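You operate a simulated robot arm through the tools that you are given. There is no shell and no other tool.

You are at the controls of a simulated two-armed robot. One attempt, no reset.

Task
Set the cone rack's bar and the knobs under pegs 3 and 4 by the job ticket.
Fine: free the handwheel with the red lever, wind it, and lock it again; leave the other knobs. Where these are worked on the way, their far stop is far enough and under half their travel is too little: red lever on the cone rack.

Only the result counts: the job must be done as asked and must still hold three seconds after the hand-in. Knocking over, shifting, dropping, spilling or breaking anything else fails it.

Robot
Two 7-joint arms with two-finger parallel grippers on one trunk that stands fixed in place. Base frame: the origin is at the foot of the trunk, x ahead of it, y to its left, z up. Lengths are in mm, angles in degrees, forces in N, time in s.
The left shoulder is at [62, 199, 1154], the right one opposite. With the tool pointing down near the work surface each hand reaches from about 100 to 580 mm from the base axis, measured 20 degrees to its own side. Payload 1.57 kg a hand.
The TCP of each hand is the grasp point between the finger pads, 30 mm short of the fingertips. In the tool frame z runs along the fingers and y along their closing line. The gripper opens to 110 mm. The fingers are 24 mm wide and 12 mm thick; the gripper's body (48 by 112 mm) begins 78 mm behind the TCP.
Orientation is that of the tool frame in the base frame, as a unit quaternion [x, y, z, w]. With the fingers straight down and closing along the base's y, the tool's x points along the base's -x, its y along +y and its z along -z.

Tools
- The arms move only by the tool move_arm. It takes "left_deltas", "right_deltas" or both (then of equal length, played together; a hand with none holds still); each is a list of rows, each an object (a shift or turn left out is 0, a gripper value left out holds the last) with "travel": the shift along the base's x, y, z in mm, a list of three; "rotation": the turn, a rotation vector about the base's x, y, z in degrees, a list of three; "gripper": the finger opening in mm, from 0 to 110. In form: [{"travel": [tx, ty, tz], "rotation": [ax, ay, az], "gripper": gripper}, ...]. A call has 1 to 20 rows; each row is the pose to reach, as a shift and turn from the pose commanded when the call began. A row lasts 0.2 s, in which the tool goes at most 50 mm and 8.6 degrees; a call with a longer step from one row to the next is refused whole, and so is a gripper value outside its range. Where a pose cannot be reached the arm comes as near as it can. A force on the tool above 50 N (or 10 N above the force at the start of the call, whichever is more), or a blocked arm, ends the call early, and 0.2 s more pass. Each finger travels about 72 mm/s and halts on what it meets, pressing with about 40 N; the grip force reading is that of the motor and also rises with nothing between the fingers. The clock runs only during rows and for 0.2 s after the last one: add rows that repeat a pose to give the fingers time. It gives the time, the measured TCP pose, the force on the tool (base axes), the opening and the grip force at its end, in the units of the frame above (readings bear some noise), with the torque about the TCP (base axes, N m) and any sound that the robot's microphone picked up.
- Cameras (640 x 400 px; columns grow to the right, rows downward): "scene" is now at [100.2, 32, 1721.3]; the picture's right is [0.48, -0.88, 0.00], its down [-0.74, -0.41, -0.53] and it looks along [0.46, 0.25, -0.85] (base axes); focal length 333 px, centre (320, 200). "left" rides on the left gripper at [70, -16, -141] in its tool frame; the picture's right is [0.23, 0.97, 0.00], its down [-0.85, 0.20, -0.48] and it looks along [-0.47, 0.11, 0.88] (tool axes); focal length 222 px, centre (320, 200). "right" rides on the right gripper at [70, 16, -141] in its tool frame; the picture's right is [-0.23, 0.97, 0.00], its down [-0.85, -0.20, -0.48] and it looks along [-0.47, -0.11, 0.88] (tool axes); focal length 222 px, centre (320, 200). There is no depth. A picture from a camera that has moved, and an enlarged one, comes with that camera's place and axes in the base frame and with its lens. The place of the scene camera against the robot may be out by one fixed shift of up to 12 mm in any direction.
- camera(camera): a new picture of that camera. It takes no simulated time.
- slide_trunk(by): slides the trunk up (or, below 0, down) by that many mm; the arms and the scene camera ride with it, the base frame stays. It gives what a move gives, with no picture.
- head_to(pan, tilt): turns the head with the scene camera to pan (to the left, within 86 degrees either way) and tilt (down, from -29 to 69), counted from straight ahead of the robot. It gives what a move gives.
- close_up(camera, box): a new picture of the part [left, top, right, bottom] of that camera's present view, enlarged. It takes no simulated time.
- finish_job(): hands the job in; it is judged then, once.

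Places have to be worked out from the pictures, the camera data and where the tool is seen. Open the grippers and draw the arms clear of the work before you hand the job in, unless the task says otherwise.

The tools are called after "Request:" as a command line: name --argument value ..., lists and objects as JSON in quotes. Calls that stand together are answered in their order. move_arm: Moves the arms, as the interface text tells. Its arguments: {"type":"object","properties":{"left_deltas":{"type":"array","items":{"type":"object","properties":{"travel":{"type":"array","items":{"type":"number"}},"rotation":{"type":"array","items":{"type":"number"}},"gripper":{"type":"number"}}}},"right_deltas":{"type":"array","items":{"type":"object","properties":{"travel":{"type":"array","items":{"type":"number"}},"rotation":{"type":"array","items":{"type":"number"}},"gripper":{"type":"number"}}}}},"required":[]} The other tools are called the same way: slide_trunk (by) slides the trunk up or down; head_to (pan, tilt) turns the head that bears the scene camera; camera (camera) takes a picture; close_up (camera, box) takes an enlarged picture of a part of a camera's view; finish_job () hands the job in.

At the start:

```text
time: 0.0
left_ee_pos: [317.4, 373.6, 1237.4]
left_tool_rot: [0.0, 1.0, -0.001, -0.001]
left_contact_force: [0.0, -0.2, 0.0]
left_torque: [0.0, 0.01, -0.02]
left_finger_gap: 110.3
left_finger_force: 0.0
right_ee_pos: [443.8, 72.5, 1227.2]
right_tool_rot: [0.0, 1.0, 0.0, -0.001]
right_contact_force: [-1.4, 0.0, 0.3]
right_torque: [0.01, 0.01, -0.01]
right_finger_gap: 110.0
right_finger_force: 0.0
trunk travel left (down, up): [-750.0, 240.0]
head pan, tilt: [28.8, 58.1]
```

scene: 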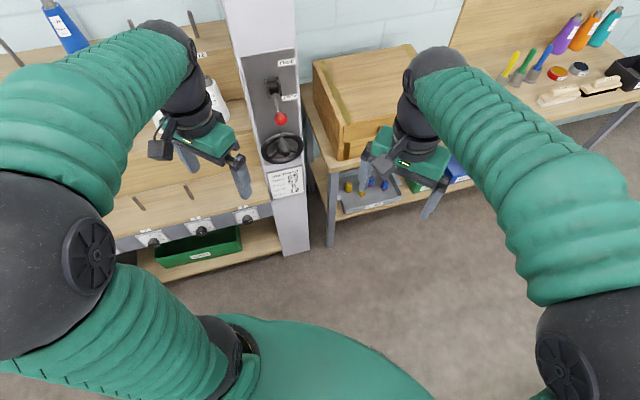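
right: 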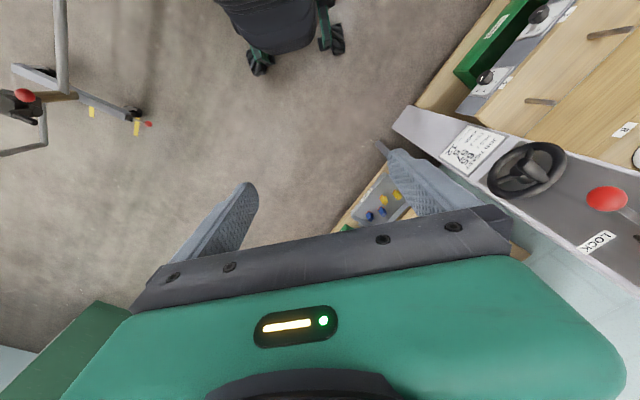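
left: 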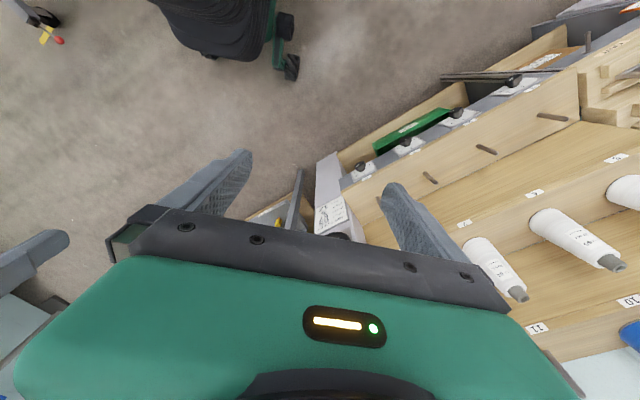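

The scene shows a cone rack with a post carrying a lever, a handwheel and a job ticket. I look closer at the ticket and rack.

Request:
close_up --camera "scene" --box '[240, 40, 330, 210]'

Request:
close_up --camera "scene" --box '[260, 160, 310, 200]'

Request:
close_up --camera "right" --box '[420, 100, 640, 260]'

Request:
close_up --camera "scene" --box '[100, 170, 280, 270]'

Request:
close_up --camera "left" --box '[300, 20, 640, 240]'

```text
2.35 times, centred on (285, 125) of scene
camera zoom: at [100.2, 32.0, 1721.3], right [0.48, -0.88, 0.0], down [-0.74, -0.41, -0.53], along [0.46, 0.25, -0.85], focal length 783 px, centre (402, 376)
```

zoom: 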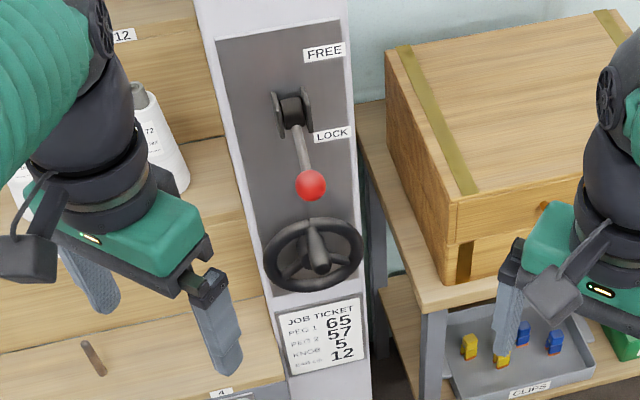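

```text
10.00 times, centred on (285, 180) of scene
camera zoom: at [100.2, 32.0, 1721.3], right [0.48, -0.88, 0.0], down [-0.74, -0.41, -0.53], along [0.46, 0.25, -0.85], focal length 3327 px, centre (670, 400)
```

zoom: 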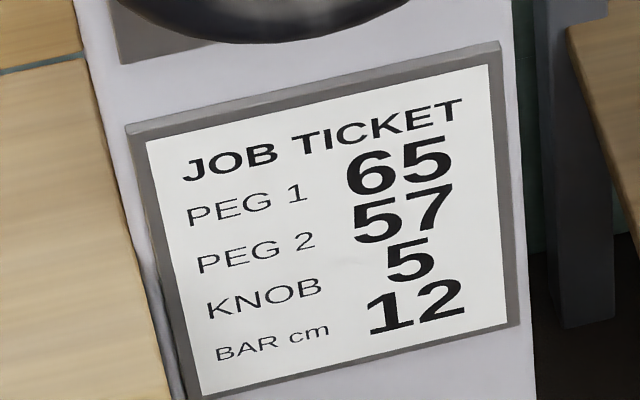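

```text
2.50 times, centred on (530, 180) of right
camera zoom: at [373.8, 88.5, 1368.0], right [0.23, 0.97, 0.0], down [0.86, -0.2, 0.48], along [0.47, -0.11, -0.88], focal length 555 px, centre (-205, 250)
```

zoom: 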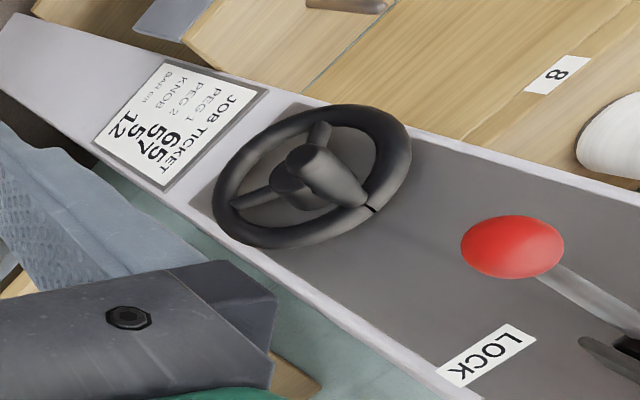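

```text
3.56 times, centred on (190, 220) of scene
camera zoom: at [100.2, 32.0, 1721.3], right [0.48, -0.88, 0.0], down [-0.74, -0.41, -0.53], along [0.46, 0.25, -0.85], focal length 1183 px, centre (782, 129)
```

zoom: 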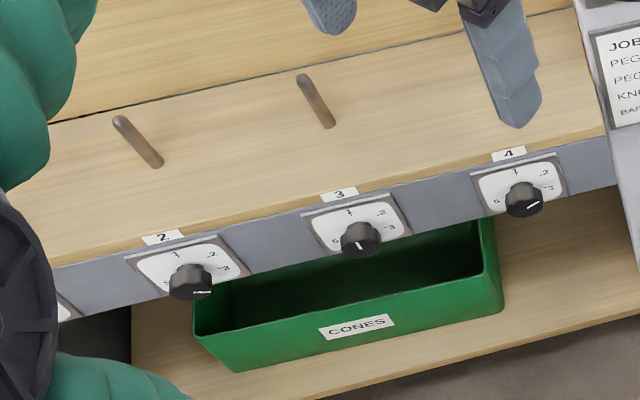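

```text
1.82 times, centred on (470, 130) of left
camera zoom: at [249.4, 357.1, 1379.6], right [-0.23, 0.97, 0.0], down [0.86, 0.2, 0.48], along [0.47, 0.11, -0.88], focal length 404 px, centre (47, 327)
```

zoom: 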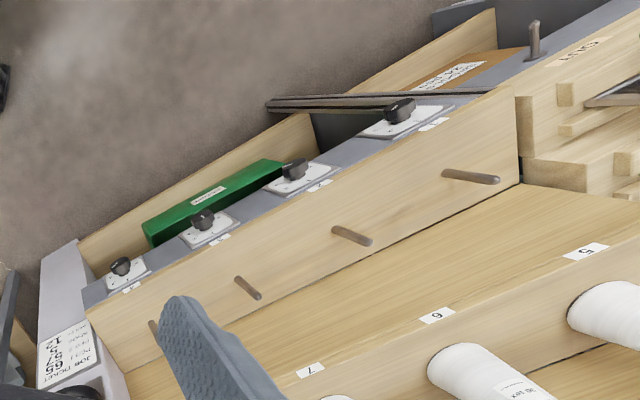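

The ticket says KNOB 5 and BAR 12 cm. Next I look for the bar and its scale by turning the head around.

Request:
head_to --pan 55 --tilt 35

Request:
camera --camera "scene"

Request:
head_to --pan 25 --tilt 30

Request:
camera --camera "scene"

```text
time: 0.9
left_ee_pos: [317.2, 372.5, 1239.1]
left_tool_rot: [0.0, 1.0, 0.0, 0.0]
left_contact_force: [0.2, 0.6, 0.4]
left_torque: [-0.04, 0.01, -0.03]
left_finger_gap: 110.1
left_finger_force: 0.0
right_ee_pos: [444.0, 72.3, 1227.6]
right_tool_rot: [0.0, 1.0, 0.0, 0.0]
right_contact_force: [-0.4, 0.2, -0.1]
right_torque: [0.05, 0.0, 0.0]
right_finger_gap: 110.1
right_finger_force: 0.0
trunk travel left (down, up): [-750.0, 240.0]
head pan, tilt: [55.0, 35.0]
```

```text
taken
camera scene: at [90.4, 71.0, 1753.3], right [0.82, -0.57, 0.0], down [-0.33, -0.47, -0.82], along [0.47, 0.67, -0.58], focal length 333 px, centre (320, 200)
```

scene: 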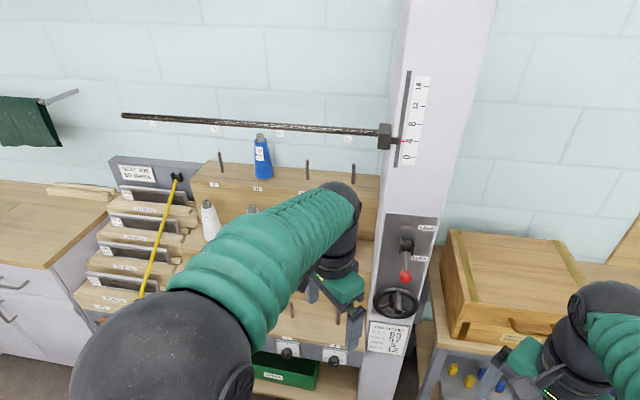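

```text
time: 1.9
left_ee_pos: [316.8, 373.3, 1238.1]
left_tool_rot: [-0.001, 1.0, -0.001, 0.0]
left_contact_force: [0.2, 0.9, 0.4]
left_torque: [-0.01, 0.0, 0.05]
left_finger_gap: 109.9
left_finger_force: 0.1
right_ee_pos: [443.6, 73.9, 1227.5]
right_tool_rot: [0.0, 1.0, 0.0, 0.0]
right_contact_force: [0.6, 0.7, 0.4]
right_torque: [-0.02, 0.0, 0.01]
right_finger_gap: 110.3
right_finger_force: 0.0
trunk travel left (down, up): [-750.0, 240.0]
head pan, tilt: [25.0, 30.0]
```

```text
taken
camera scene: at [121.9, 37.2, 1761.1], right [0.42, -0.91, 0.0], down [-0.45, -0.21, -0.86], along [0.78, 0.37, -0.5], focal length 333 px, centre (320, 200)
```

scene: 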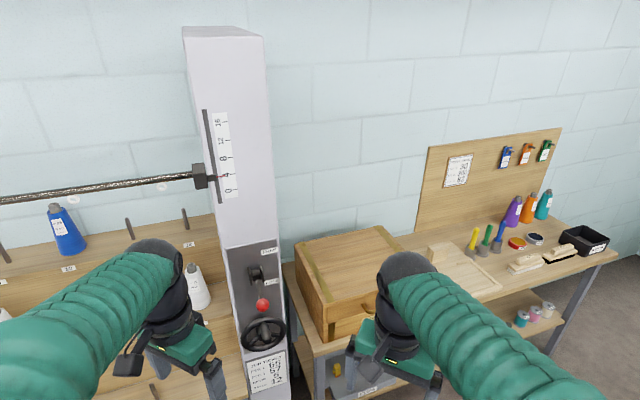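

The bar sits at about 4 on the post's scale. Closer looks follow to measure the geometry.

Request:
close_up --camera "scene" --box '[180, 100, 280, 200]'

Request:
close_up --camera "scene" --box '[215, 230, 305, 400]'

Request:
head_to --pan 50 --tilt 40

Request:
close_up --camera "scene" --box '[350, 180, 450, 360]'

Request:
close_up --camera "scene" --box '[240, 200, 400, 400]'

Request:
close_up --camera "scene" --box '[0, 0, 640, 400]'

```text
4.00 times, centred on (230, 150) of scene
camera zoom: at [121.9, 37.2, 1761.1], right [0.42, -0.91, 0.0], down [-0.45, -0.21, -0.86], along [0.78, 0.37, -0.5], focal length 1331 px, centre (680, 400)
```

zoom: 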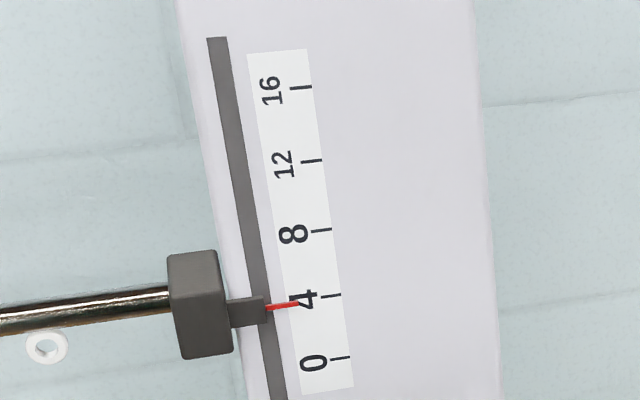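

```text
2.35 times, centred on (260, 315) of scene
camera zoom: at [121.9, 37.2, 1761.1], right [0.42, -0.91, 0.0], down [-0.45, -0.21, -0.86], along [0.78, 0.37, -0.5], focal length 783 px, centre (461, -71)
```

zoom: 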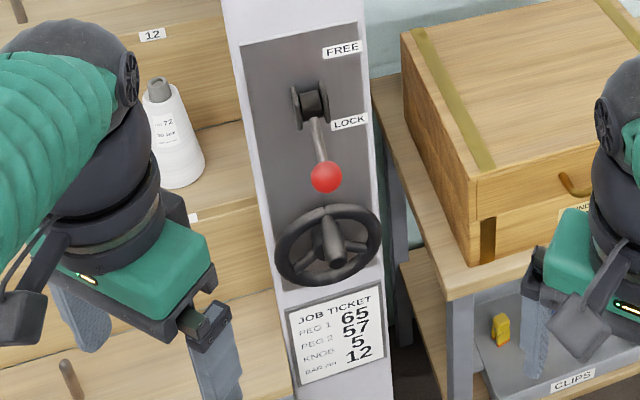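

```text
time: 2.7
left_ee_pos: [316.3, 373.1, 1239.0]
left_tool_rot: [0.0, 1.0, 0.0, 0.0]
left_contact_force: [0.6, 0.9, -0.5]
left_torque: [0.02, -0.03, -0.02]
left_finger_gap: 110.1
left_finger_force: 0.0
right_ee_pos: [443.4, 71.8, 1226.8]
right_tool_rot: [0.0, 1.0, 0.001, 0.0]
right_contact_force: [0.3, 0.9, 0.0]
right_torque: [-0.01, -0.04, 0.0]
right_finger_gap: 110.2
right_finger_force: 0.0
trunk travel left (down, up): [-750.0, 240.0]
head pan, tilt: [50.0, 40.0]
```

```text
2.22 times, centred on (400, 270) of scene
camera zoom: at [94.7, 64.0, 1745.8], right [0.77, -0.64, 0.0], down [-0.41, -0.49, -0.76], along [0.49, 0.59, -0.64], focal length 739 px, centre (142, 44)
```

zoom: 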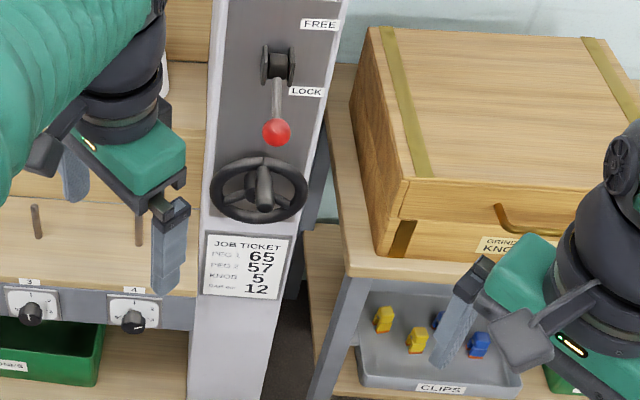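

```text
2.00 times, centred on (320, 300) of scene
camera zoom: at [94.7, 64.0, 1745.8], right [0.77, -0.64, 0.0], down [-0.41, -0.49, -0.76], along [0.49, 0.59, -0.64], focal length 665 px, centre (320, 0)
```

zoom: 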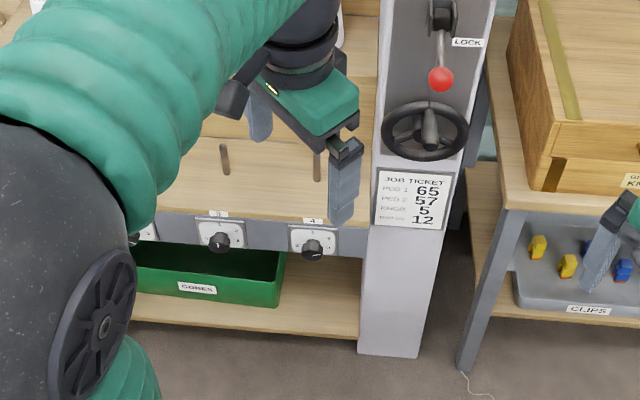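

```text
1.00 times, centred on (320, 200) of scene (not enlarged: the box is as wide or as high as the picture)
camera zoom: at [94.7, 64.0, 1745.8], right [0.77, -0.64, 0.0], down [-0.41, -0.49, -0.76], along [0.49, 0.59, -0.64], focal length 333 px, centre (320, 200)
```

zoom: 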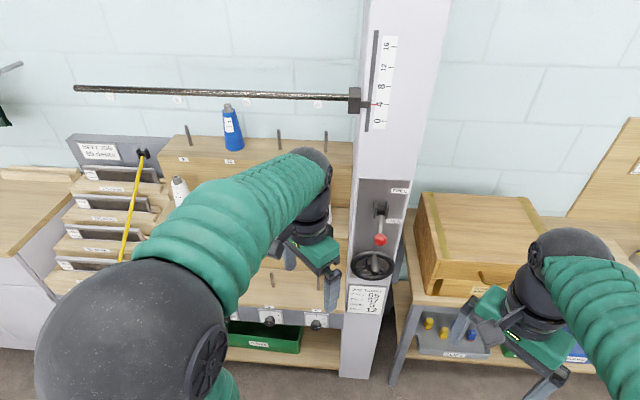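

Triangulating puts the wheel centre near [623, 449, 953] and the lever ball near [586, 410, 1123], with the panel facing about heading 226 degrees. I draw the right arm aside first and swing the left tool to level, pointing at the panel.

Request:
move_arm --right_deltas '[{"travel": [-20, -40, 0]}, {"travel": [-40, -80, 0]}, {"travel": [-60, -120, 0]}, {"travel": [-80, -160, 0]}, {"travel": [-100, -200, 0]}, {"travel": [-120, -240, 0]}, {"travel": [-140, -280, 0]}, {"travel": [-150, -320, 0]}]'

Request:
move_arm --left_deltas '[{"travel": [10, -8, 0], "rotation": [3, -7.06, 3]}, {"travel": [20, -16, 0], "rotation": [6, -14.12, 6]}, {"travel": [30, -24, 0], "rotation": [9, -21.18, 9]}, {"travel": [40, -32, 0], "rotation": [12, -28.23, 12]}, {"travel": [50, -40, 0], "rotation": [15, -35.3, 15]}, {"travel": [60, -48, 0], "rotation": [18, -42.35, 18]}, {"travel": [70, -56, 0], "rotation": [21, -49.4, 21]}, {"travel": [80, -64, 0], "rotation": [24, -56.5, 24]}, {"travel": [90, -72, 0], "rotation": [27, -63.5, 27]}, {"travel": [100, -72, 0], "rotation": [30, -70.6, 30]}, {"travel": [110, -72, 0], "rotation": [33, -77.6, 33]}, {"travel": [120, -72, 0], "rotation": [35.96, -84.7, 35.96]}, {"travel": [120, -72, 0], "rotation": [35.96, -84.7, 35.96]}]'

Request:
camera --camera "left"

Request:
camera --camera "scene"

```text
time: 4.5
left_ee_pos: [316.6, 371.0, 1239.0]
left_tool_rot: [0.0, 1.0, 0.0, -0.001]
left_contact_force: [-1.0, -0.1, -0.8]
left_torque: [-0.04, 0.04, 0.01]
left_finger_gap: 109.9
left_finger_force: 0.0
right_ee_pos: [290.4, -249.1, 1228.0]
right_tool_rot: [0.0, 1.0, 0.001, -0.001]
right_contact_force: [-0.3, -0.2, 0.5]
right_torque: [-0.03, -0.02, -0.01]
right_finger_gap: 110.0
right_finger_force: 0.0
trunk travel left (down, up): [-750.0, 240.0]
head pan, tilt: [50.0, 40.0]
```

```text
time: 7.3
left_ee_pos: [460.9, 293.1, 1233.4]
left_tool_rot: [-0.277, 0.65, 0.277, 0.651]
left_contact_force: [0.1, -0.3, -0.4]
left_torque: [-0.02, 0.03, 0.0]
left_finger_gap: 110.2
left_finger_force: 0.1
left hand out of reach, approached as far as the arm can: row 3, 4, 5, 6, 7, 8, 9, 10, 11, 12, 13
right_ee_pos: [292.5, -249.9, 1227.7]
right_tool_rot: [0.0, 1.0, 0.001, 0.0]
right_contact_force: [-0.8, -0.3, -0.2]
right_torque: [-0.03, -0.01, -0.01]
right_finger_gap: 109.9
right_finger_force: 0.1
trunk travel left (down, up): [-750.0, 240.0]
head pan, tilt: [50.0, 40.0]
```

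```text
taken
camera left: at [375.7, 179.4, 1163.5], right [-0.7, 0.68, -0.23], down [-0.48, -0.21, 0.85], along [0.53, 0.71, 0.47], focal length 222 px, centre (320, 200)
```

left: 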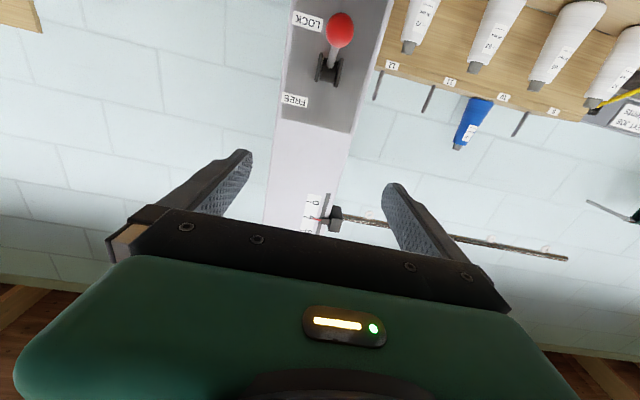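

```text
taken
camera scene: at [94.0, 61.8, 1745.9], right [0.77, -0.64, 0.0], down [-0.41, -0.49, -0.77], along [0.49, 0.59, -0.64], focal length 333 px, centre (320, 200)
```

scene: 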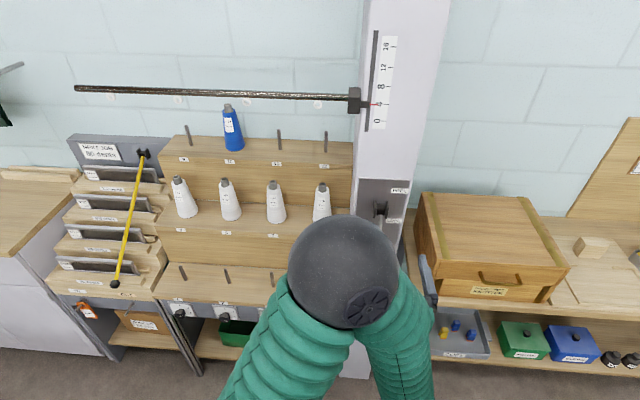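

The level pose was reached slightly off because it is folded too close; the ball shows at about [586, 411, 1118]. I move the left hand to 100 mm in front of it.

Request:
move_arm --left_deltas '[{"travel": [16, 8, -24], "gripper": 80}, {"travel": [32, 15, -48]}, {"travel": [48, 22, -72]}, {"travel": [64, 30, -96]}, {"travel": [79, 37, -119]}, {"travel": [79, 37, -119]}]'

Request:
camera --camera "left"

Request:
close_up --camera "left" --box '[220, 0, 420, 125]'

```text
time: 8.7
left_ee_pos: [540.0, 330.1, 1117.4]
left_tool_rot: [-0.278, 0.651, 0.278, 0.65]
left_contact_force: [-0.5, -0.9, 0.1]
left_torque: [0.0, 0.02, -0.02]
left_finger_gap: 80.2
left_finger_force: 0.1
right_ee_pos: [291.5, -248.9, 1228.7]
right_tool_rot: [0.001, 1.0, 0.0, 0.001]
right_contact_force: [-0.6, -0.1, -0.2]
right_torque: [0.02, -0.04, 0.0]
right_finger_gap: 110.1
right_finger_force: 0.1
trunk travel left (down, up): [-750.0, 240.0]
head pan, tilt: [50.0, 40.0]
```

```text
taken
camera left: at [453.9, 216.5, 1047.4], right [-0.7, 0.68, -0.23], down [-0.48, -0.21, 0.85], along [0.53, 0.71, 0.47], focal length 222 px, centre (320, 200)
```

left: 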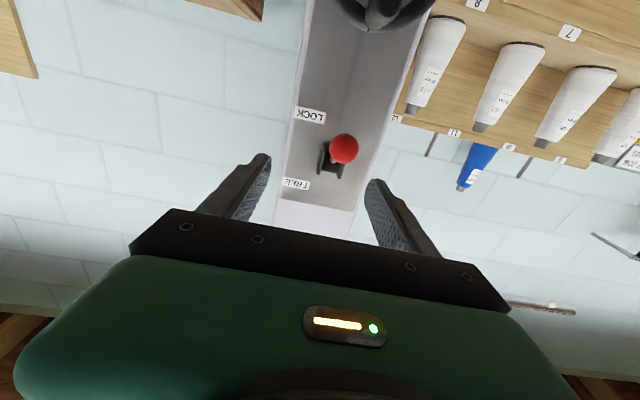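

```text
3.20 times, centred on (320, 62) of left
camera zoom: at [453.9, 216.5, 1047.4], right [-0.7, 0.68, -0.23], down [-0.48, -0.21, 0.85], along [0.53, 0.71, 0.47], focal length 711 px, centre (320, 640)
```

zoom: 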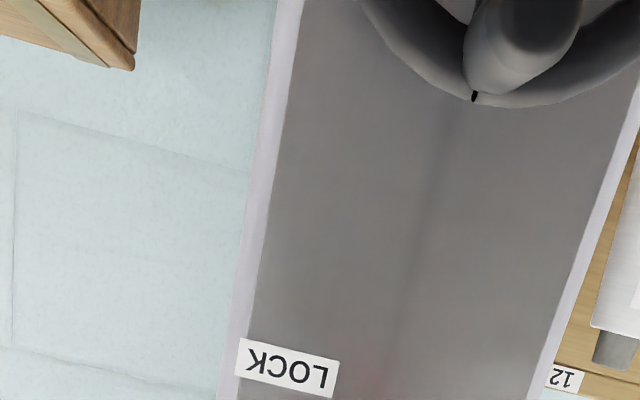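

Two left-camera views now put the ball at about [593, 421, 1109]. I shift sideways 25 mm, down 8 mm, and advance half-way before checking again.

Request:
move_arm --left_deltas '[{"travel": [-18, 17.4, -8]}, {"travel": [-1, 35, -8]}, {"travel": [17, 53, -8]}, {"travel": [17, 53, -8]}]'

Request:
camera --camera "left"

Request:
camera --camera "scene"

```text
time: 9.7
left_ee_pos: [558.7, 379.8, 1106.5]
left_tool_rot: [-0.276, 0.651, 0.276, 0.651]
left_contact_force: [0.8, -0.4, -0.5]
left_torque: [-0.01, 0.03, -0.03]
left_finger_gap: 79.8
left_finger_force: 0.1
right_ee_pos: [293.3, -249.5, 1228.3]
right_tool_rot: [0.0, 1.0, 0.0, 0.0]
right_contact_force: [0.0, 0.4, 0.1]
right_torque: [-0.03, -0.03, 0.01]
right_finger_gap: 110.0
right_finger_force: 0.1
trunk travel left (down, up): [-750.0, 240.0]
head pan, tilt: [50.0, 40.0]
```

```text
taken
camera left: at [473.2, 267.1, 1037.1], right [-0.7, 0.68, -0.23], down [-0.48, -0.21, 0.86], along [0.53, 0.71, 0.47], focal length 222 px, centre (320, 200)
```

left: 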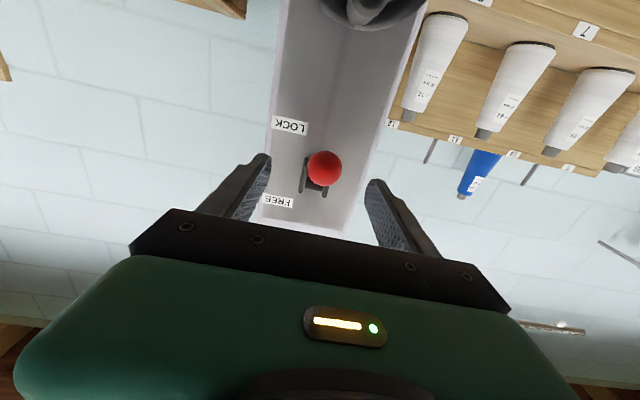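

```text
taken
camera scene: at [94.8, 61.3, 1745.9], right [0.77, -0.64, 0.0], down [-0.41, -0.49, -0.77], along [0.49, 0.59, -0.64], focal length 333 px, centre (320, 200)
```

scene: 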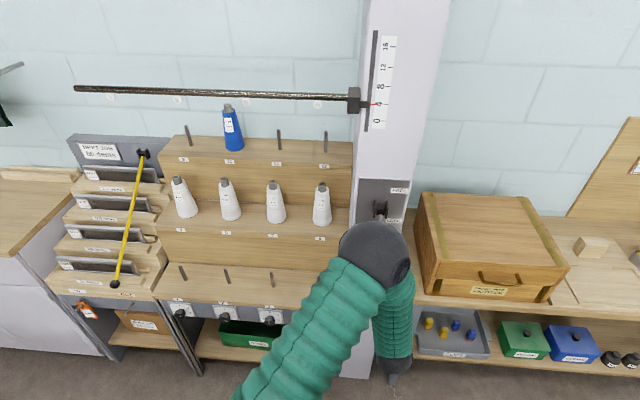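

The ball is at about [591, 418, 1106], some 48 mm ahead of the TCP and 3 mm to its side. I advance onto it and close.

Request:
move_arm --left_deltas '[{"travel": [10, 12, -0.5]}, {"travel": [20, 24, -1]}, {"travel": [31, 36.6, -1]}, {"travel": [31, 36.6, -1]}, {"travel": [31, 36.6, -1], "gripper": 50}, {"travel": [31, 36.6, -1], "gripper": 20}, {"travel": [31, 36.6, -1], "gripper": 20}, {"travel": [31, 36.6, -1], "gripper": 20}]'

Request:
camera --camera "left"

```text
time: 11.5
left_ee_pos: [588.9, 419.0, 1105.7]
left_tool_rot: [-0.276, 0.651, 0.277, 0.651]
left_contact_force: [-4.3, 2.0, -0.3]
left_torque: [0.1, 0.03, 0.09]
left_finger_gap: 33.4
left_finger_force: 41.1
right_ee_pos: [293.7, -248.0, 1228.3]
right_tool_rot: [0.0, 1.0, 0.0, 0.0]
right_contact_force: [-0.6, 0.2, 0.6]
right_torque: [0.02, -0.02, -0.01]
right_finger_gap: 110.2
right_finger_force: 0.0
trunk travel left (down, up): [-750.0, 240.0]
head pan, tilt: [50.0, 40.0]
```

```text
taken
camera left: at [503.1, 305.0, 1037.1], right [-0.7, 0.68, -0.23], down [-0.48, -0.21, 0.86], along [0.53, 0.71, 0.47], focal length 222 px, centre (320, 200)
```

left: 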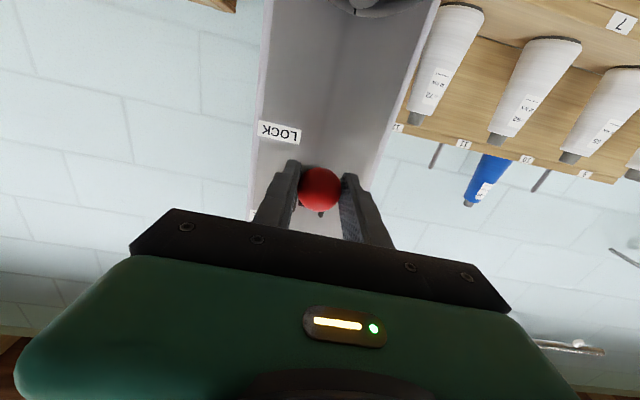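

The ball is gripped at 33 mm. I start lifting it along an estimated arc and watch the forces.

Request:
move_arm --left_deltas '[{"travel": [-3.7, -3.9, 7.8]}, {"travel": [-6.8, -7.0, 16.2]}, {"travel": [-9, -9.3, 25.2]}, {"travel": [-9, -9.3, 25.2]}]'

```text
time: 12.5
left_ee_pos: [581.8, 410.2, 1130.2]
left_tool_rot: [-0.277, 0.651, 0.276, 0.651]
left_contact_force: [0.3, 8.1, -7.2]
left_torque: [-0.43, 0.6, 0.3]
left_finger_gap: 32.9
left_finger_force: 41.2
right_ee_pos: [293.2, -246.0, 1229.1]
right_tool_rot: [0.0, 1.0, 0.0, -0.001]
right_contact_force: [-1.0, 0.0, 0.8]
right_torque: [0.03, -0.01, 0.03]
right_finger_gap: 110.1
right_finger_force: 0.0
trunk travel left (down, up): [-750.0, 240.0]
head pan, tilt: [50.0, 40.0]
```

Moving with small forces (about 6 N inwards). I continue along the arc with a slight inward bias.

Request:
move_arm --left_deltas '[{"travel": [-0.4, -0.4, 9.3]}, {"travel": [0, 0, 18.8]}, {"travel": [0.7, 0.7, 28.2]}, {"travel": [2.1, 2.2, 37.4]}, {"travel": [2.1, 2.2, 37.4]}]'

Request:
camera --camera "left"

Request:
close_up --camera "scene" --box '[340, 160, 440, 260]'

```text
time: 13.7
left_ee_pos: [585.6, 409.2, 1169.1]
left_tool_rot: [-0.275, 0.651, 0.276, 0.652]
left_contact_force: [-1.2, 0.9, 0.8]
left_torque: [0.02, -0.03, -0.04]
left_finger_gap: 21.7
left_finger_force: 0.5
right_ee_pos: [293.4, -250.1, 1227.0]
right_tool_rot: [0.0, 1.0, 0.001, -0.001]
right_contact_force: [0.5, -0.2, 0.2]
right_torque: [0.0, 0.05, 0.03]
right_finger_gap: 110.2
right_finger_force: 0.1
trunk travel left (down, up): [-750.0, 240.0]
head pan, tilt: [50.0, 40.0]
```

```text
taken
camera left: at [498.9, 296.1, 1100.2], right [-0.7, 0.68, -0.23], down [-0.48, -0.21, 0.85], along [0.53, 0.71, 0.47], focal length 222 px, centre (320, 200)
```

left: 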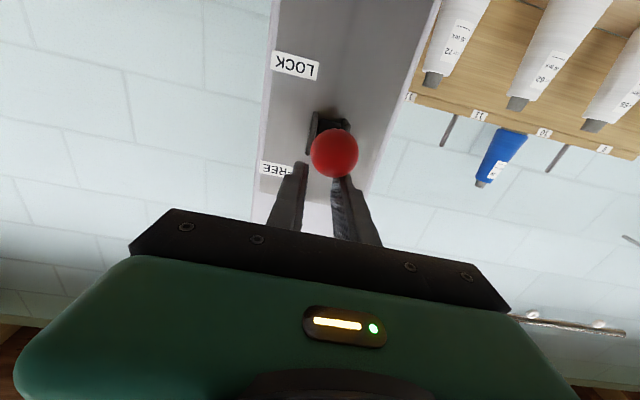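

```text
4.00 times, centred on (390, 210) of scene
camera zoom: at [94.8, 61.6, 1746.0], right [0.77, -0.64, 0.0], down [-0.41, -0.49, -0.77], along [0.49, 0.59, -0.64], focal length 1331 px, centre (40, 160)
```

zoom: 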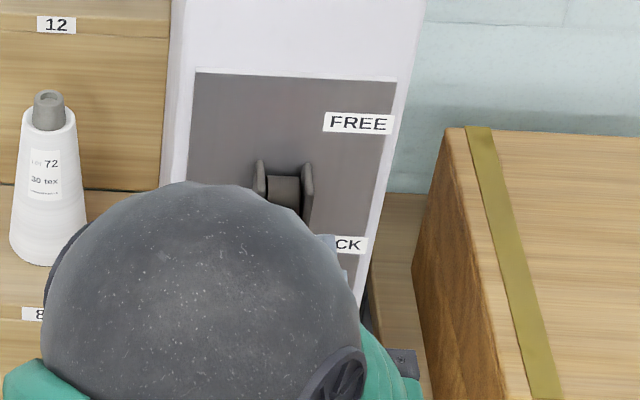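

The fingers slipped off upwards; the ball has stopped at about z 1141. I back off, close the fingers, and go under the ball to push it up from below.

Request:
move_arm --left_deltas '[{"travel": [-21, -22, 0]}, {"travel": [-42, -43, 0]}, {"travel": [-42, -43, -35], "gripper": 0}, {"travel": [-42, -43, -69]}, {"travel": [-26, -24, -69]}, {"travel": [-9.8, -5.8, -69]}, {"travel": [-9.8, -5.8, -69]}]'

Request:
camera --camera "left"

```text
time: 15.3
left_ee_pos: [571.9, 406.8, 1101.9]
left_tool_rot: [-0.275, 0.652, 0.276, 0.651]
left_contact_force: [-0.6, 0.8, 0.9]
left_torque: [-0.04, 0.02, -0.01]
left_finger_gap: 0.0
left_finger_force: 21.2
right_ee_pos: [293.1, -248.9, 1226.2]
right_tool_rot: [-0.001, 1.0, 0.0, -0.001]
right_contact_force: [0.4, 0.3, 0.1]
right_torque: [-0.01, -0.01, -0.01]
right_finger_gap: 109.9
right_finger_force: 0.1
trunk travel left (down, up): [-750.0, 240.0]
head pan, tilt: [50.0, 40.0]
```

```text
taken
camera left: at [486.7, 293.5, 1031.3], right [-0.7, 0.68, -0.23], down [-0.48, -0.21, 0.86], along [0.53, 0.71, 0.47], focal length 222 px, centre (320, 200)
```

left: 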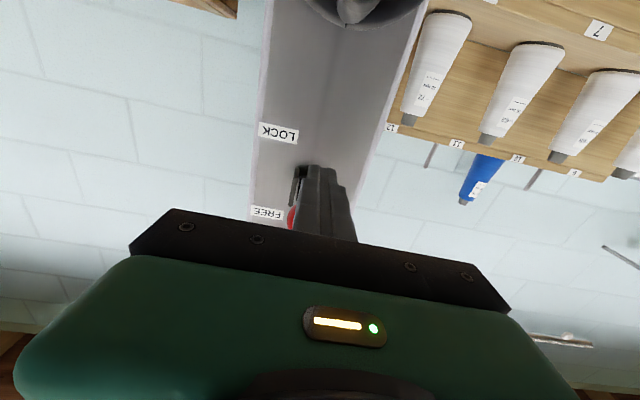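

The closed fingers sit under the ball in line with it. I raise them in steps, easing inward later along the arc.

Request:
move_arm --left_deltas '[{"travel": [0, 0, 12]}, {"travel": [0, 0, 22]}, {"travel": [0, 0, 32]}, {"travel": [1, 1, 42]}, {"travel": [3, 3, 52]}, {"travel": [3, 3, 52]}]'

Request:
camera --camera "left"

```text
time: 16.7
left_ee_pos: [577.1, 407.9, 1152.0]
left_tool_rot: [-0.276, 0.651, 0.276, 0.651]
left_contact_force: [0.2, 0.6, 0.3]
left_torque: [0.0, 0.0, -0.01]
left_finger_gap: 0.1
left_finger_force: 20.8
right_ee_pos: [292.4, -248.3, 1227.5]
right_tool_rot: [0.001, 1.0, 0.0, 0.0]
right_contact_force: [-0.8, 0.9, -0.8]
right_torque: [-0.02, -0.01, 0.01]
right_finger_gap: 110.0
right_finger_force: 0.0
trunk travel left (down, up): [-750.0, 240.0]
head pan, tilt: [50.0, 40.0]
```

```text
taken
camera left: at [491.8, 295.1, 1082.9], right [-0.7, 0.68, -0.23], down [-0.48, -0.21, 0.85], along [0.53, 0.71, 0.47], focal length 222 px, centre (320, 200)
```

left: 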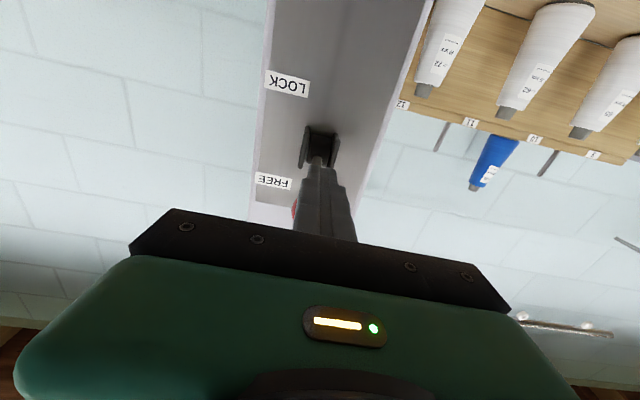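

The lever has followed upward with little force. I keep raising while easing inward until the stop is felt.

Request:
move_arm --left_deltas '[{"travel": [3, 3, 10]}, {"travel": [7, 7, 20]}, {"travel": [12, 12, 30]}, {"travel": [17, 17, 38]}, {"travel": [21, 21, 44]}, {"travel": [21, 21, 44]}]'

Request:
camera --camera "left"

```text
time: 17.5
left_ee_pos: [585.1, 418.6, 1163.0]
left_tool_rot: [-0.276, 0.667, 0.271, 0.636]
left_contact_force: [5.1, -2.1, -14.5]
left_torque: [-0.1, 0.19, -0.03]
left_finger_gap: 0.0
left_finger_force: 21.2
right_ee_pos: [293.9, -247.1, 1227.7]
right_tool_rot: [0.001, 1.0, -0.002, -0.001]
right_contact_force: [0.4, -0.2, 0.1]
right_torque: [-0.01, -0.01, -0.01]
right_finger_gap: 109.9
right_finger_force: 0.0
trunk travel left (down, up): [-750.0, 240.0]
head pan, tilt: [50.0, 40.0]
stopped in row 3 (left hand): the force on the tool passed its limit at 66 N (the readings are from after the stop); the commanded pose is now the measured one
```

```text
taken
camera left: at [496.9, 303.6, 1099.3], right [-0.71, 0.67, -0.22], down [-0.45, -0.18, 0.88], along [0.55, 0.72, 0.43], focal length 222 px, centre (320, 200)
```

left: 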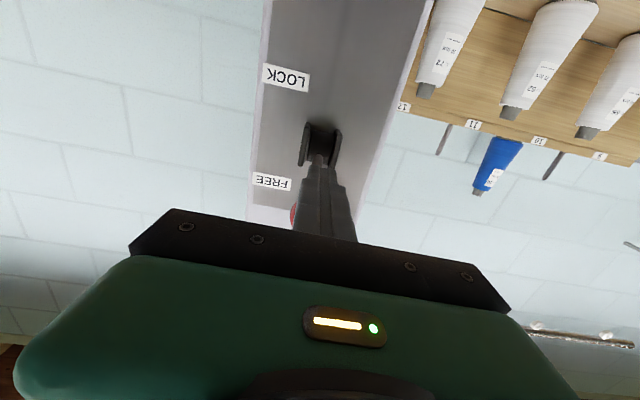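

A firm stop was met (66 N), so the lever should be at FREE. I lower and back away to check.

Request:
move_arm --left_deltas '[{"travel": [-5, -5, -10]}, {"travel": [-25, -25, -20]}, {"travel": [-50, -50, -30]}, {"travel": [-70, -72, -30]}, {"travel": [-70, -72, -30]}]'

Request:
camera --camera "left"

Request:
camera --camera "scene"

```text
time: 18.7
left_ee_pos: [511.9, 345.5, 1138.4]
left_tool_rot: [-0.278, 0.662, 0.275, 0.639]
left_contact_force: [-0.4, -0.3, 0.4]
left_torque: [-0.01, -0.01, 0.01]
left_finger_gap: 0.0
left_finger_force: 21.4
right_ee_pos: [292.0, -248.2, 1228.0]
right_tool_rot: [-0.001, 1.0, 0.0, 0.001]
right_contact_force: [-0.5, 0.2, -0.1]
right_torque: [0.02, -0.01, -0.02]
right_finger_gap: 110.0
right_finger_force: 0.1
trunk travel left (down, up): [-750.0, 240.0]
head pan, tilt: [50.0, 40.0]
```

```text
taken
camera left: at [424.0, 230.7, 1074.0], right [-0.71, 0.67, -0.22], down [-0.45, -0.19, 0.87], along [0.55, 0.71, 0.44], focal length 222 px, centre (320, 200)
```

left: 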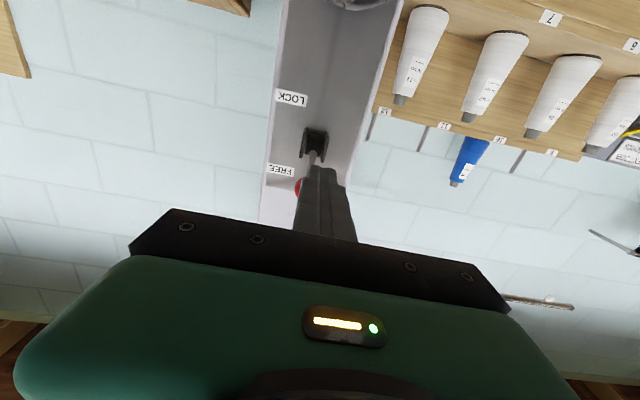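

```text
taken
camera scene: at [94.3, 61.8, 1745.9], right [0.77, -0.64, 0.0], down [-0.41, -0.49, -0.77], along [0.49, 0.59, -0.64], focal length 333 px, centre (320, 200)
```

scene: 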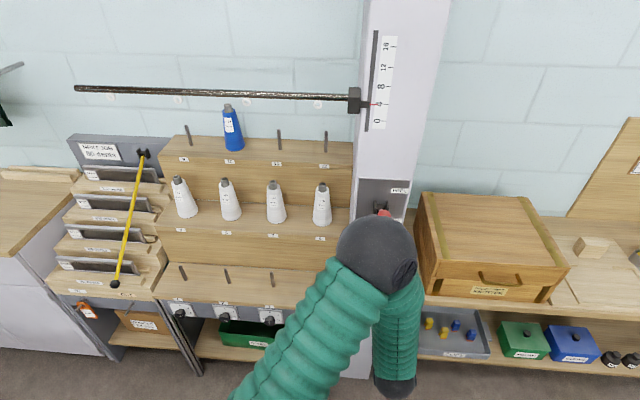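

The lever now points up. I slide the trunk down 170 mm so the left hand faces the handwheel, then open the gripper and look.

Request:
slide_trunk --by -170

Request:
move_arm --left_deltas '[{"travel": [0, 0, 0], "gripper": 110}, {"travel": [0, 0, 0], "gripper": 110}, {"travel": [0, 0, 0], "gripper": 110}, {"travel": [0, 0, 0], "gripper": 110}]'

Request:
camera --camera "left"

Request:
camera --camera "scene"

```text
time: 20.6
left_ee_pos: [511.2, 344.5, 968.8]
left_tool_rot: [-0.276, 0.663, 0.273, 0.639]
left_contact_force: [-0.2, 0.4, 0.6]
left_torque: [0.01, 0.02, 0.01]
left_finger_gap: 0.0
left_finger_force: 21.9
right_ee_pos: [290.6, -248.9, 1058.6]
right_tool_rot: [0.0, 1.0, -0.001, 0.0]
right_contact_force: [0.3, -0.1, -0.1]
right_torque: [-0.01, 0.04, 0.01]
right_finger_gap: 109.7
right_finger_force: 0.0
trunk travel left (down, up): [-580.0, 410.0]
head pan, tilt: [50.0, 40.0]
```

```text
time: 21.6
left_ee_pos: [512.5, 344.8, 969.5]
left_tool_rot: [-0.277, 0.662, 0.274, 0.64]
left_contact_force: [-0.7, -0.2, 0.1]
left_torque: [0.01, -0.02, -0.01]
left_finger_gap: 110.2
left_finger_force: 0.0
right_ee_pos: [291.7, -249.3, 1058.8]
right_tool_rot: [0.0, 1.0, 0.001, 0.0]
right_contact_force: [1.2, 0.7, 0.5]
right_torque: [0.02, -0.04, 0.04]
right_finger_gap: 109.9
right_finger_force: 0.1
trunk travel left (down, up): [-580.0, 410.0]
head pan, tilt: [50.0, 40.0]
```

```text
taken
camera left: at [424.0, 230.7, 903.9], right [-0.71, 0.67, -0.22], down [-0.45, -0.19, 0.87], along [0.55, 0.71, 0.44], focal length 222 px, centre (320, 200)
```

left: 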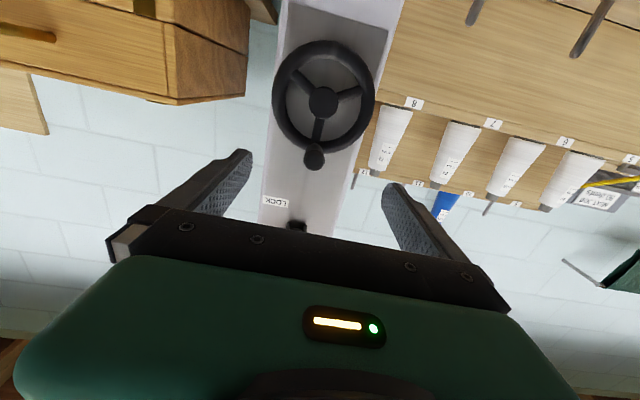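

```text
taken
camera scene: at [94.3, 61.7, 1575.9], right [0.77, -0.64, 0.0], down [-0.41, -0.49, -0.77], along [0.49, 0.59, -0.64], focal length 333 px, centre (320, 200)
```

scene: 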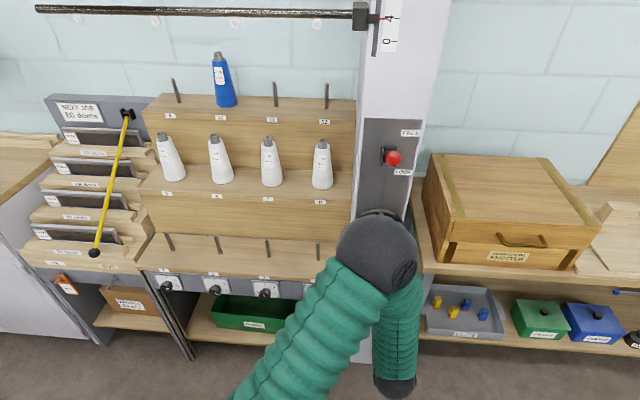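

The handwheel has a spinner handle at its top (the picture is upside down). I check the lever's position and zoom on the wheel.

Request:
close_up --camera "scene" --box '[345, 100, 445, 200]'

Request:
close_up --camera "left" --box '[220, 20, 420, 180]'

```text
4.00 times, centred on (395, 150) of scene
camera zoom: at [94.3, 61.7, 1575.9], right [0.77, -0.64, 0.0], down [-0.41, -0.49, -0.77], along [0.49, 0.59, -0.64], focal length 1331 px, centre (20, 400)
```

zoom: 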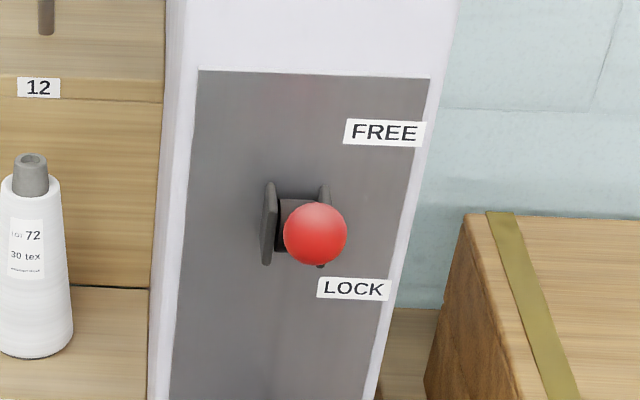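

```text
2.50 times, centred on (320, 100) of left
camera zoom: at [424.0, 230.7, 903.9], right [-0.71, 0.67, -0.22], down [-0.45, -0.19, 0.87], along [0.55, 0.71, 0.44], focal length 555 px, centre (320, 450)
```

zoom: 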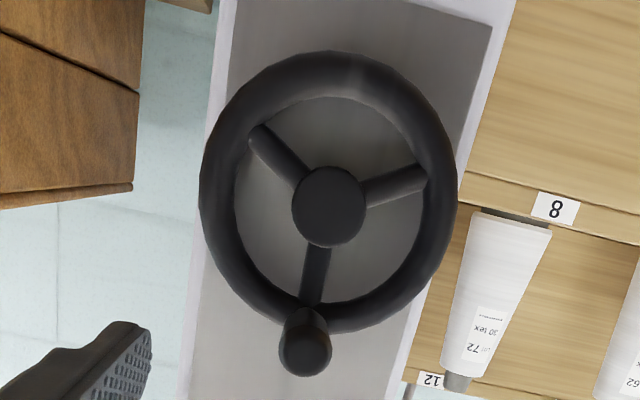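

The ball sits at roughly z 1188, symmetric to its start, so the lever is at its FREE stop. I level the tool and drop 50 mm for a second view to triangulate the wheel and handle.

Request:
move_arm --left_deltas '[{"travel": [0, 0, -25], "rotation": [0.6, -0.6, -0.7]}, {"travel": [0, 0, -50], "rotation": [1.2, -1.2, -1.4]}, {"travel": [0, 0, -50], "rotation": [1.2, -1.2, -1.4]}]'

Request:
close_up --camera "left" --box '[220, 40, 420, 200]'

```text
time: 22.4
left_ee_pos: [510.4, 345.3, 921.1]
left_tool_rot: [-0.266, 0.656, 0.27, 0.653]
left_contact_force: [0.1, 0.1, 0.0]
left_torque: [0.0, 0.01, -0.01]
left_finger_gap: 110.0
left_finger_force: 0.1
right_ee_pos: [290.6, -248.7, 1059.0]
right_tool_rot: [0.0, 1.0, 0.0, 0.0]
right_contact_force: [-0.2, -0.3, 0.4]
right_torque: [0.0, -0.01, 0.01]
right_finger_gap: 110.0
right_finger_force: 0.1
trunk travel left (down, up): [-580.0, 410.0]
head pan, tilt: [50.0, 40.0]
```

```text
2.50 times, centred on (320, 120) of left
camera zoom: at [421.5, 235.6, 851.6], right [-0.68, 0.7, -0.22], down [-0.48, -0.2, 0.86], along [0.55, 0.69, 0.47], focal length 555 px, centre (320, 400)
```

zoom: 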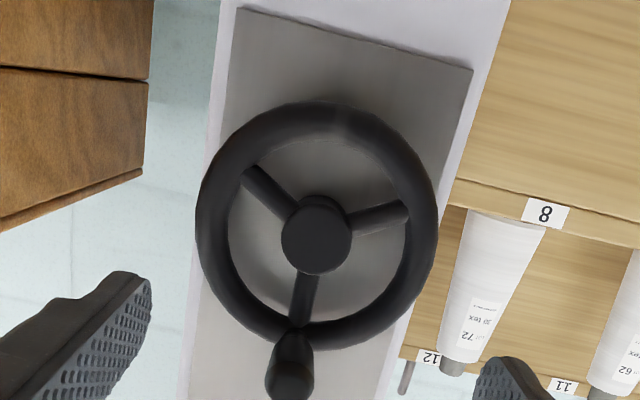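

Hub face is at about [635, 464, 920] and the handle tip at [589, 418, 978], radius 58 mm. I line up with the handle and advance half-way.

Request:
move_arm --left_deltas '[{"travel": [2, -2, 30], "gripper": 60}, {"travel": [2, -2, 57]}, {"travel": [27, 22.5, 57]}, {"travel": [46, 41, 57]}, {"travel": [46, 41, 57]}]'

Request:
camera --camera "left"

```text
time: 23.6
left_ee_pos: [555.5, 387.6, 976.1]
left_tool_rot: [-0.264, 0.657, 0.27, 0.653]
left_contact_force: [0.5, 1.0, 0.1]
left_torque: [0.01, 0.01, 0.01]
left_finger_gap: 59.9
left_finger_force: 0.0
right_ee_pos: [291.2, -249.5, 1058.3]
right_tool_rot: [-0.001, 1.0, 0.0, 0.0]
right_contact_force: [0.1, -0.3, 0.5]
right_torque: [-0.02, 0.0, -0.02]
right_finger_gap: 109.8
right_finger_force: 0.0
trunk travel left (down, up): [-580.0, 410.0]
head pan, tilt: [50.0, 40.0]
```

```text
taken
camera left: at [467.1, 276.1, 907.3], right [-0.68, 0.7, -0.22], down [-0.48, -0.2, 0.86], along [0.55, 0.69, 0.47], focal length 222 px, centre (320, 200)
```

left: 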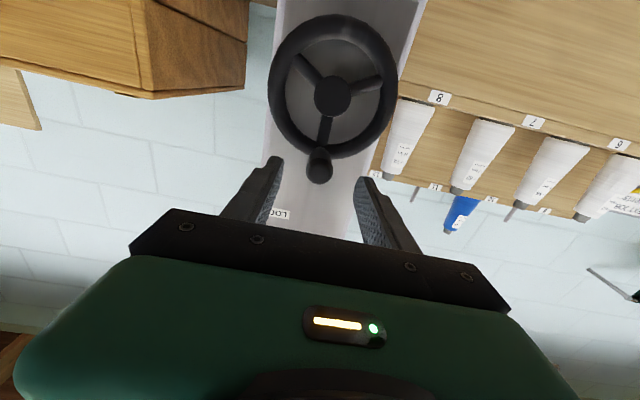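

The handle tip is straight ahead, about 45 mm beyond the TCP and 3 mm higher. I advance 58 mm and close on it.

Request:
move_arm --left_deltas '[{"travel": [14, 14, 3]}, {"travel": [28, 28, 3]}, {"travel": [41, 41.5, 3]}, {"travel": [41, 41.5, 3]}, {"travel": [41, 41.5, 3], "gripper": 30}, {"travel": [41, 41.5, 3], "gripper": 12}, {"travel": [41, 41.5, 3], "gripper": 12}]'

Request:
camera --camera "left"

```text
time: 25.2
left_ee_pos: [597.7, 429.9, 980.1]
left_tool_rot: [-0.265, 0.656, 0.27, 0.653]
left_contact_force: [2.3, -0.6, 0.4]
left_torque: [0.0, 0.03, 1.15]
left_finger_gap: 24.7
left_finger_force: 37.0
right_ee_pos: [291.7, -249.2, 1058.2]
right_tool_rot: [0.0, 1.0, 0.0, 0.001]
right_contact_force: [-1.3, -0.6, -0.6]
right_torque: [-0.01, 0.01, -0.01]
right_finger_gap: 109.7
right_finger_force: 0.1
trunk travel left (down, up): [-580.0, 410.0]
head pan, tilt: [50.0, 40.0]
```

```text
taken
camera left: at [507.8, 318.2, 910.6], right [-0.68, 0.7, -0.22], down [-0.47, -0.2, 0.86], along [0.55, 0.69, 0.47], focal length 222 px, centre (320, 200)
```

left: 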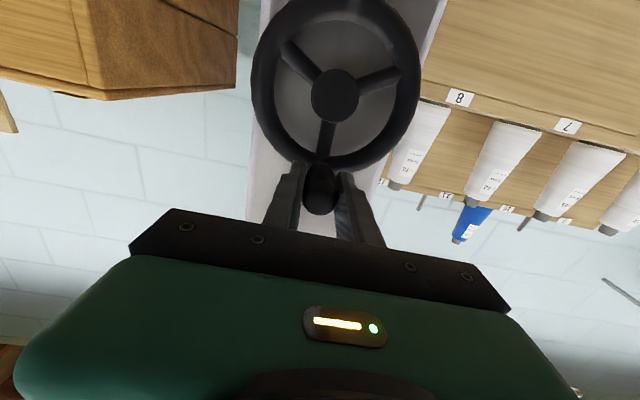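

The handle is held (24.7 mm). I turn it 60 degrees clockwise as a trial and then read the bar.

Request:
move_arm --left_deltas '[{"travel": [10.7, -10.9, -2.0]}, {"travel": [20.7, -21.0, -7.9]}, {"travel": [29.3, -29.7, -17.3]}, {"travel": [35.9, -36.4, -29.5]}, {"travel": [35.9, -36.4, -29.5]}]'

Request:
camera --camera "left"

Request:
close_up --camera "scene" --box '[340, 0, 440, 100]'

```text
time: 26.4
left_ee_pos: [634.4, 389.4, 949.2]
left_tool_rot: [-0.265, 0.656, 0.27, 0.653]
left_contact_force: [2.4, -1.3, 4.1]
left_torque: [0.55, -0.54, 1.44]
left_finger_gap: 25.0
left_finger_force: 36.4
right_ee_pos: [291.0, -249.3, 1057.4]
right_tool_rot: [-0.001, 1.0, 0.0, 0.001]
right_contact_force: [0.5, -0.1, 0.4]
right_torque: [-0.02, 0.0, -0.01]
right_finger_gap: 109.8
right_finger_force: 0.0
trunk travel left (down, up): [-580.0, 410.0]
head pan, tilt: [50.0, 40.0]
```

```text
taken
camera left: at [545.5, 280.4, 880.1], right [-0.68, 0.7, -0.22], down [-0.47, -0.2, 0.86], along [0.55, 0.69, 0.47], focal length 222 px, centre (320, 200)
```

left: 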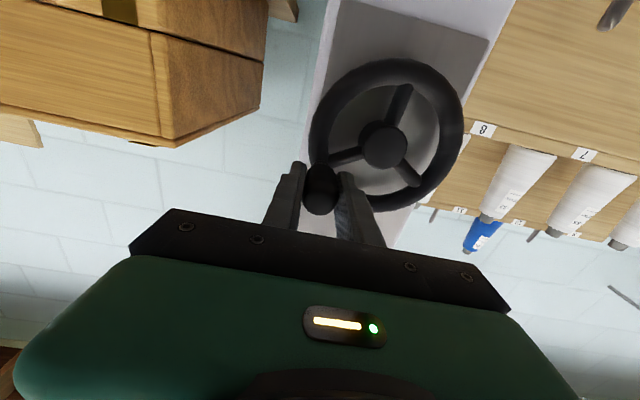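

```text
4.00 times, centred on (390, 50) of scene
camera zoom: at [94.3, 60.5, 1575.9], right [0.77, -0.64, 0.0], down [-0.41, -0.49, -0.77], along [0.49, 0.59, -0.64], focal length 1331 px, centre (40, 800)
```

zoom: 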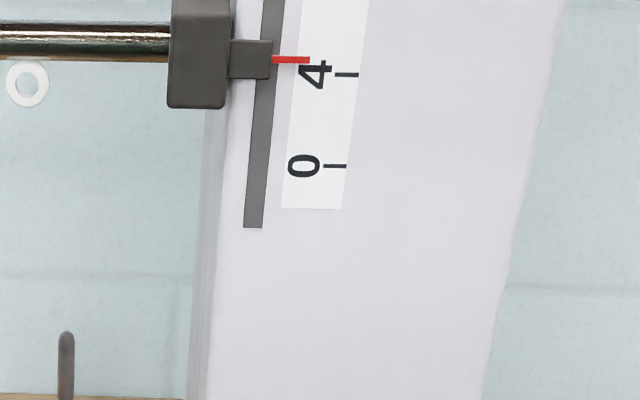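

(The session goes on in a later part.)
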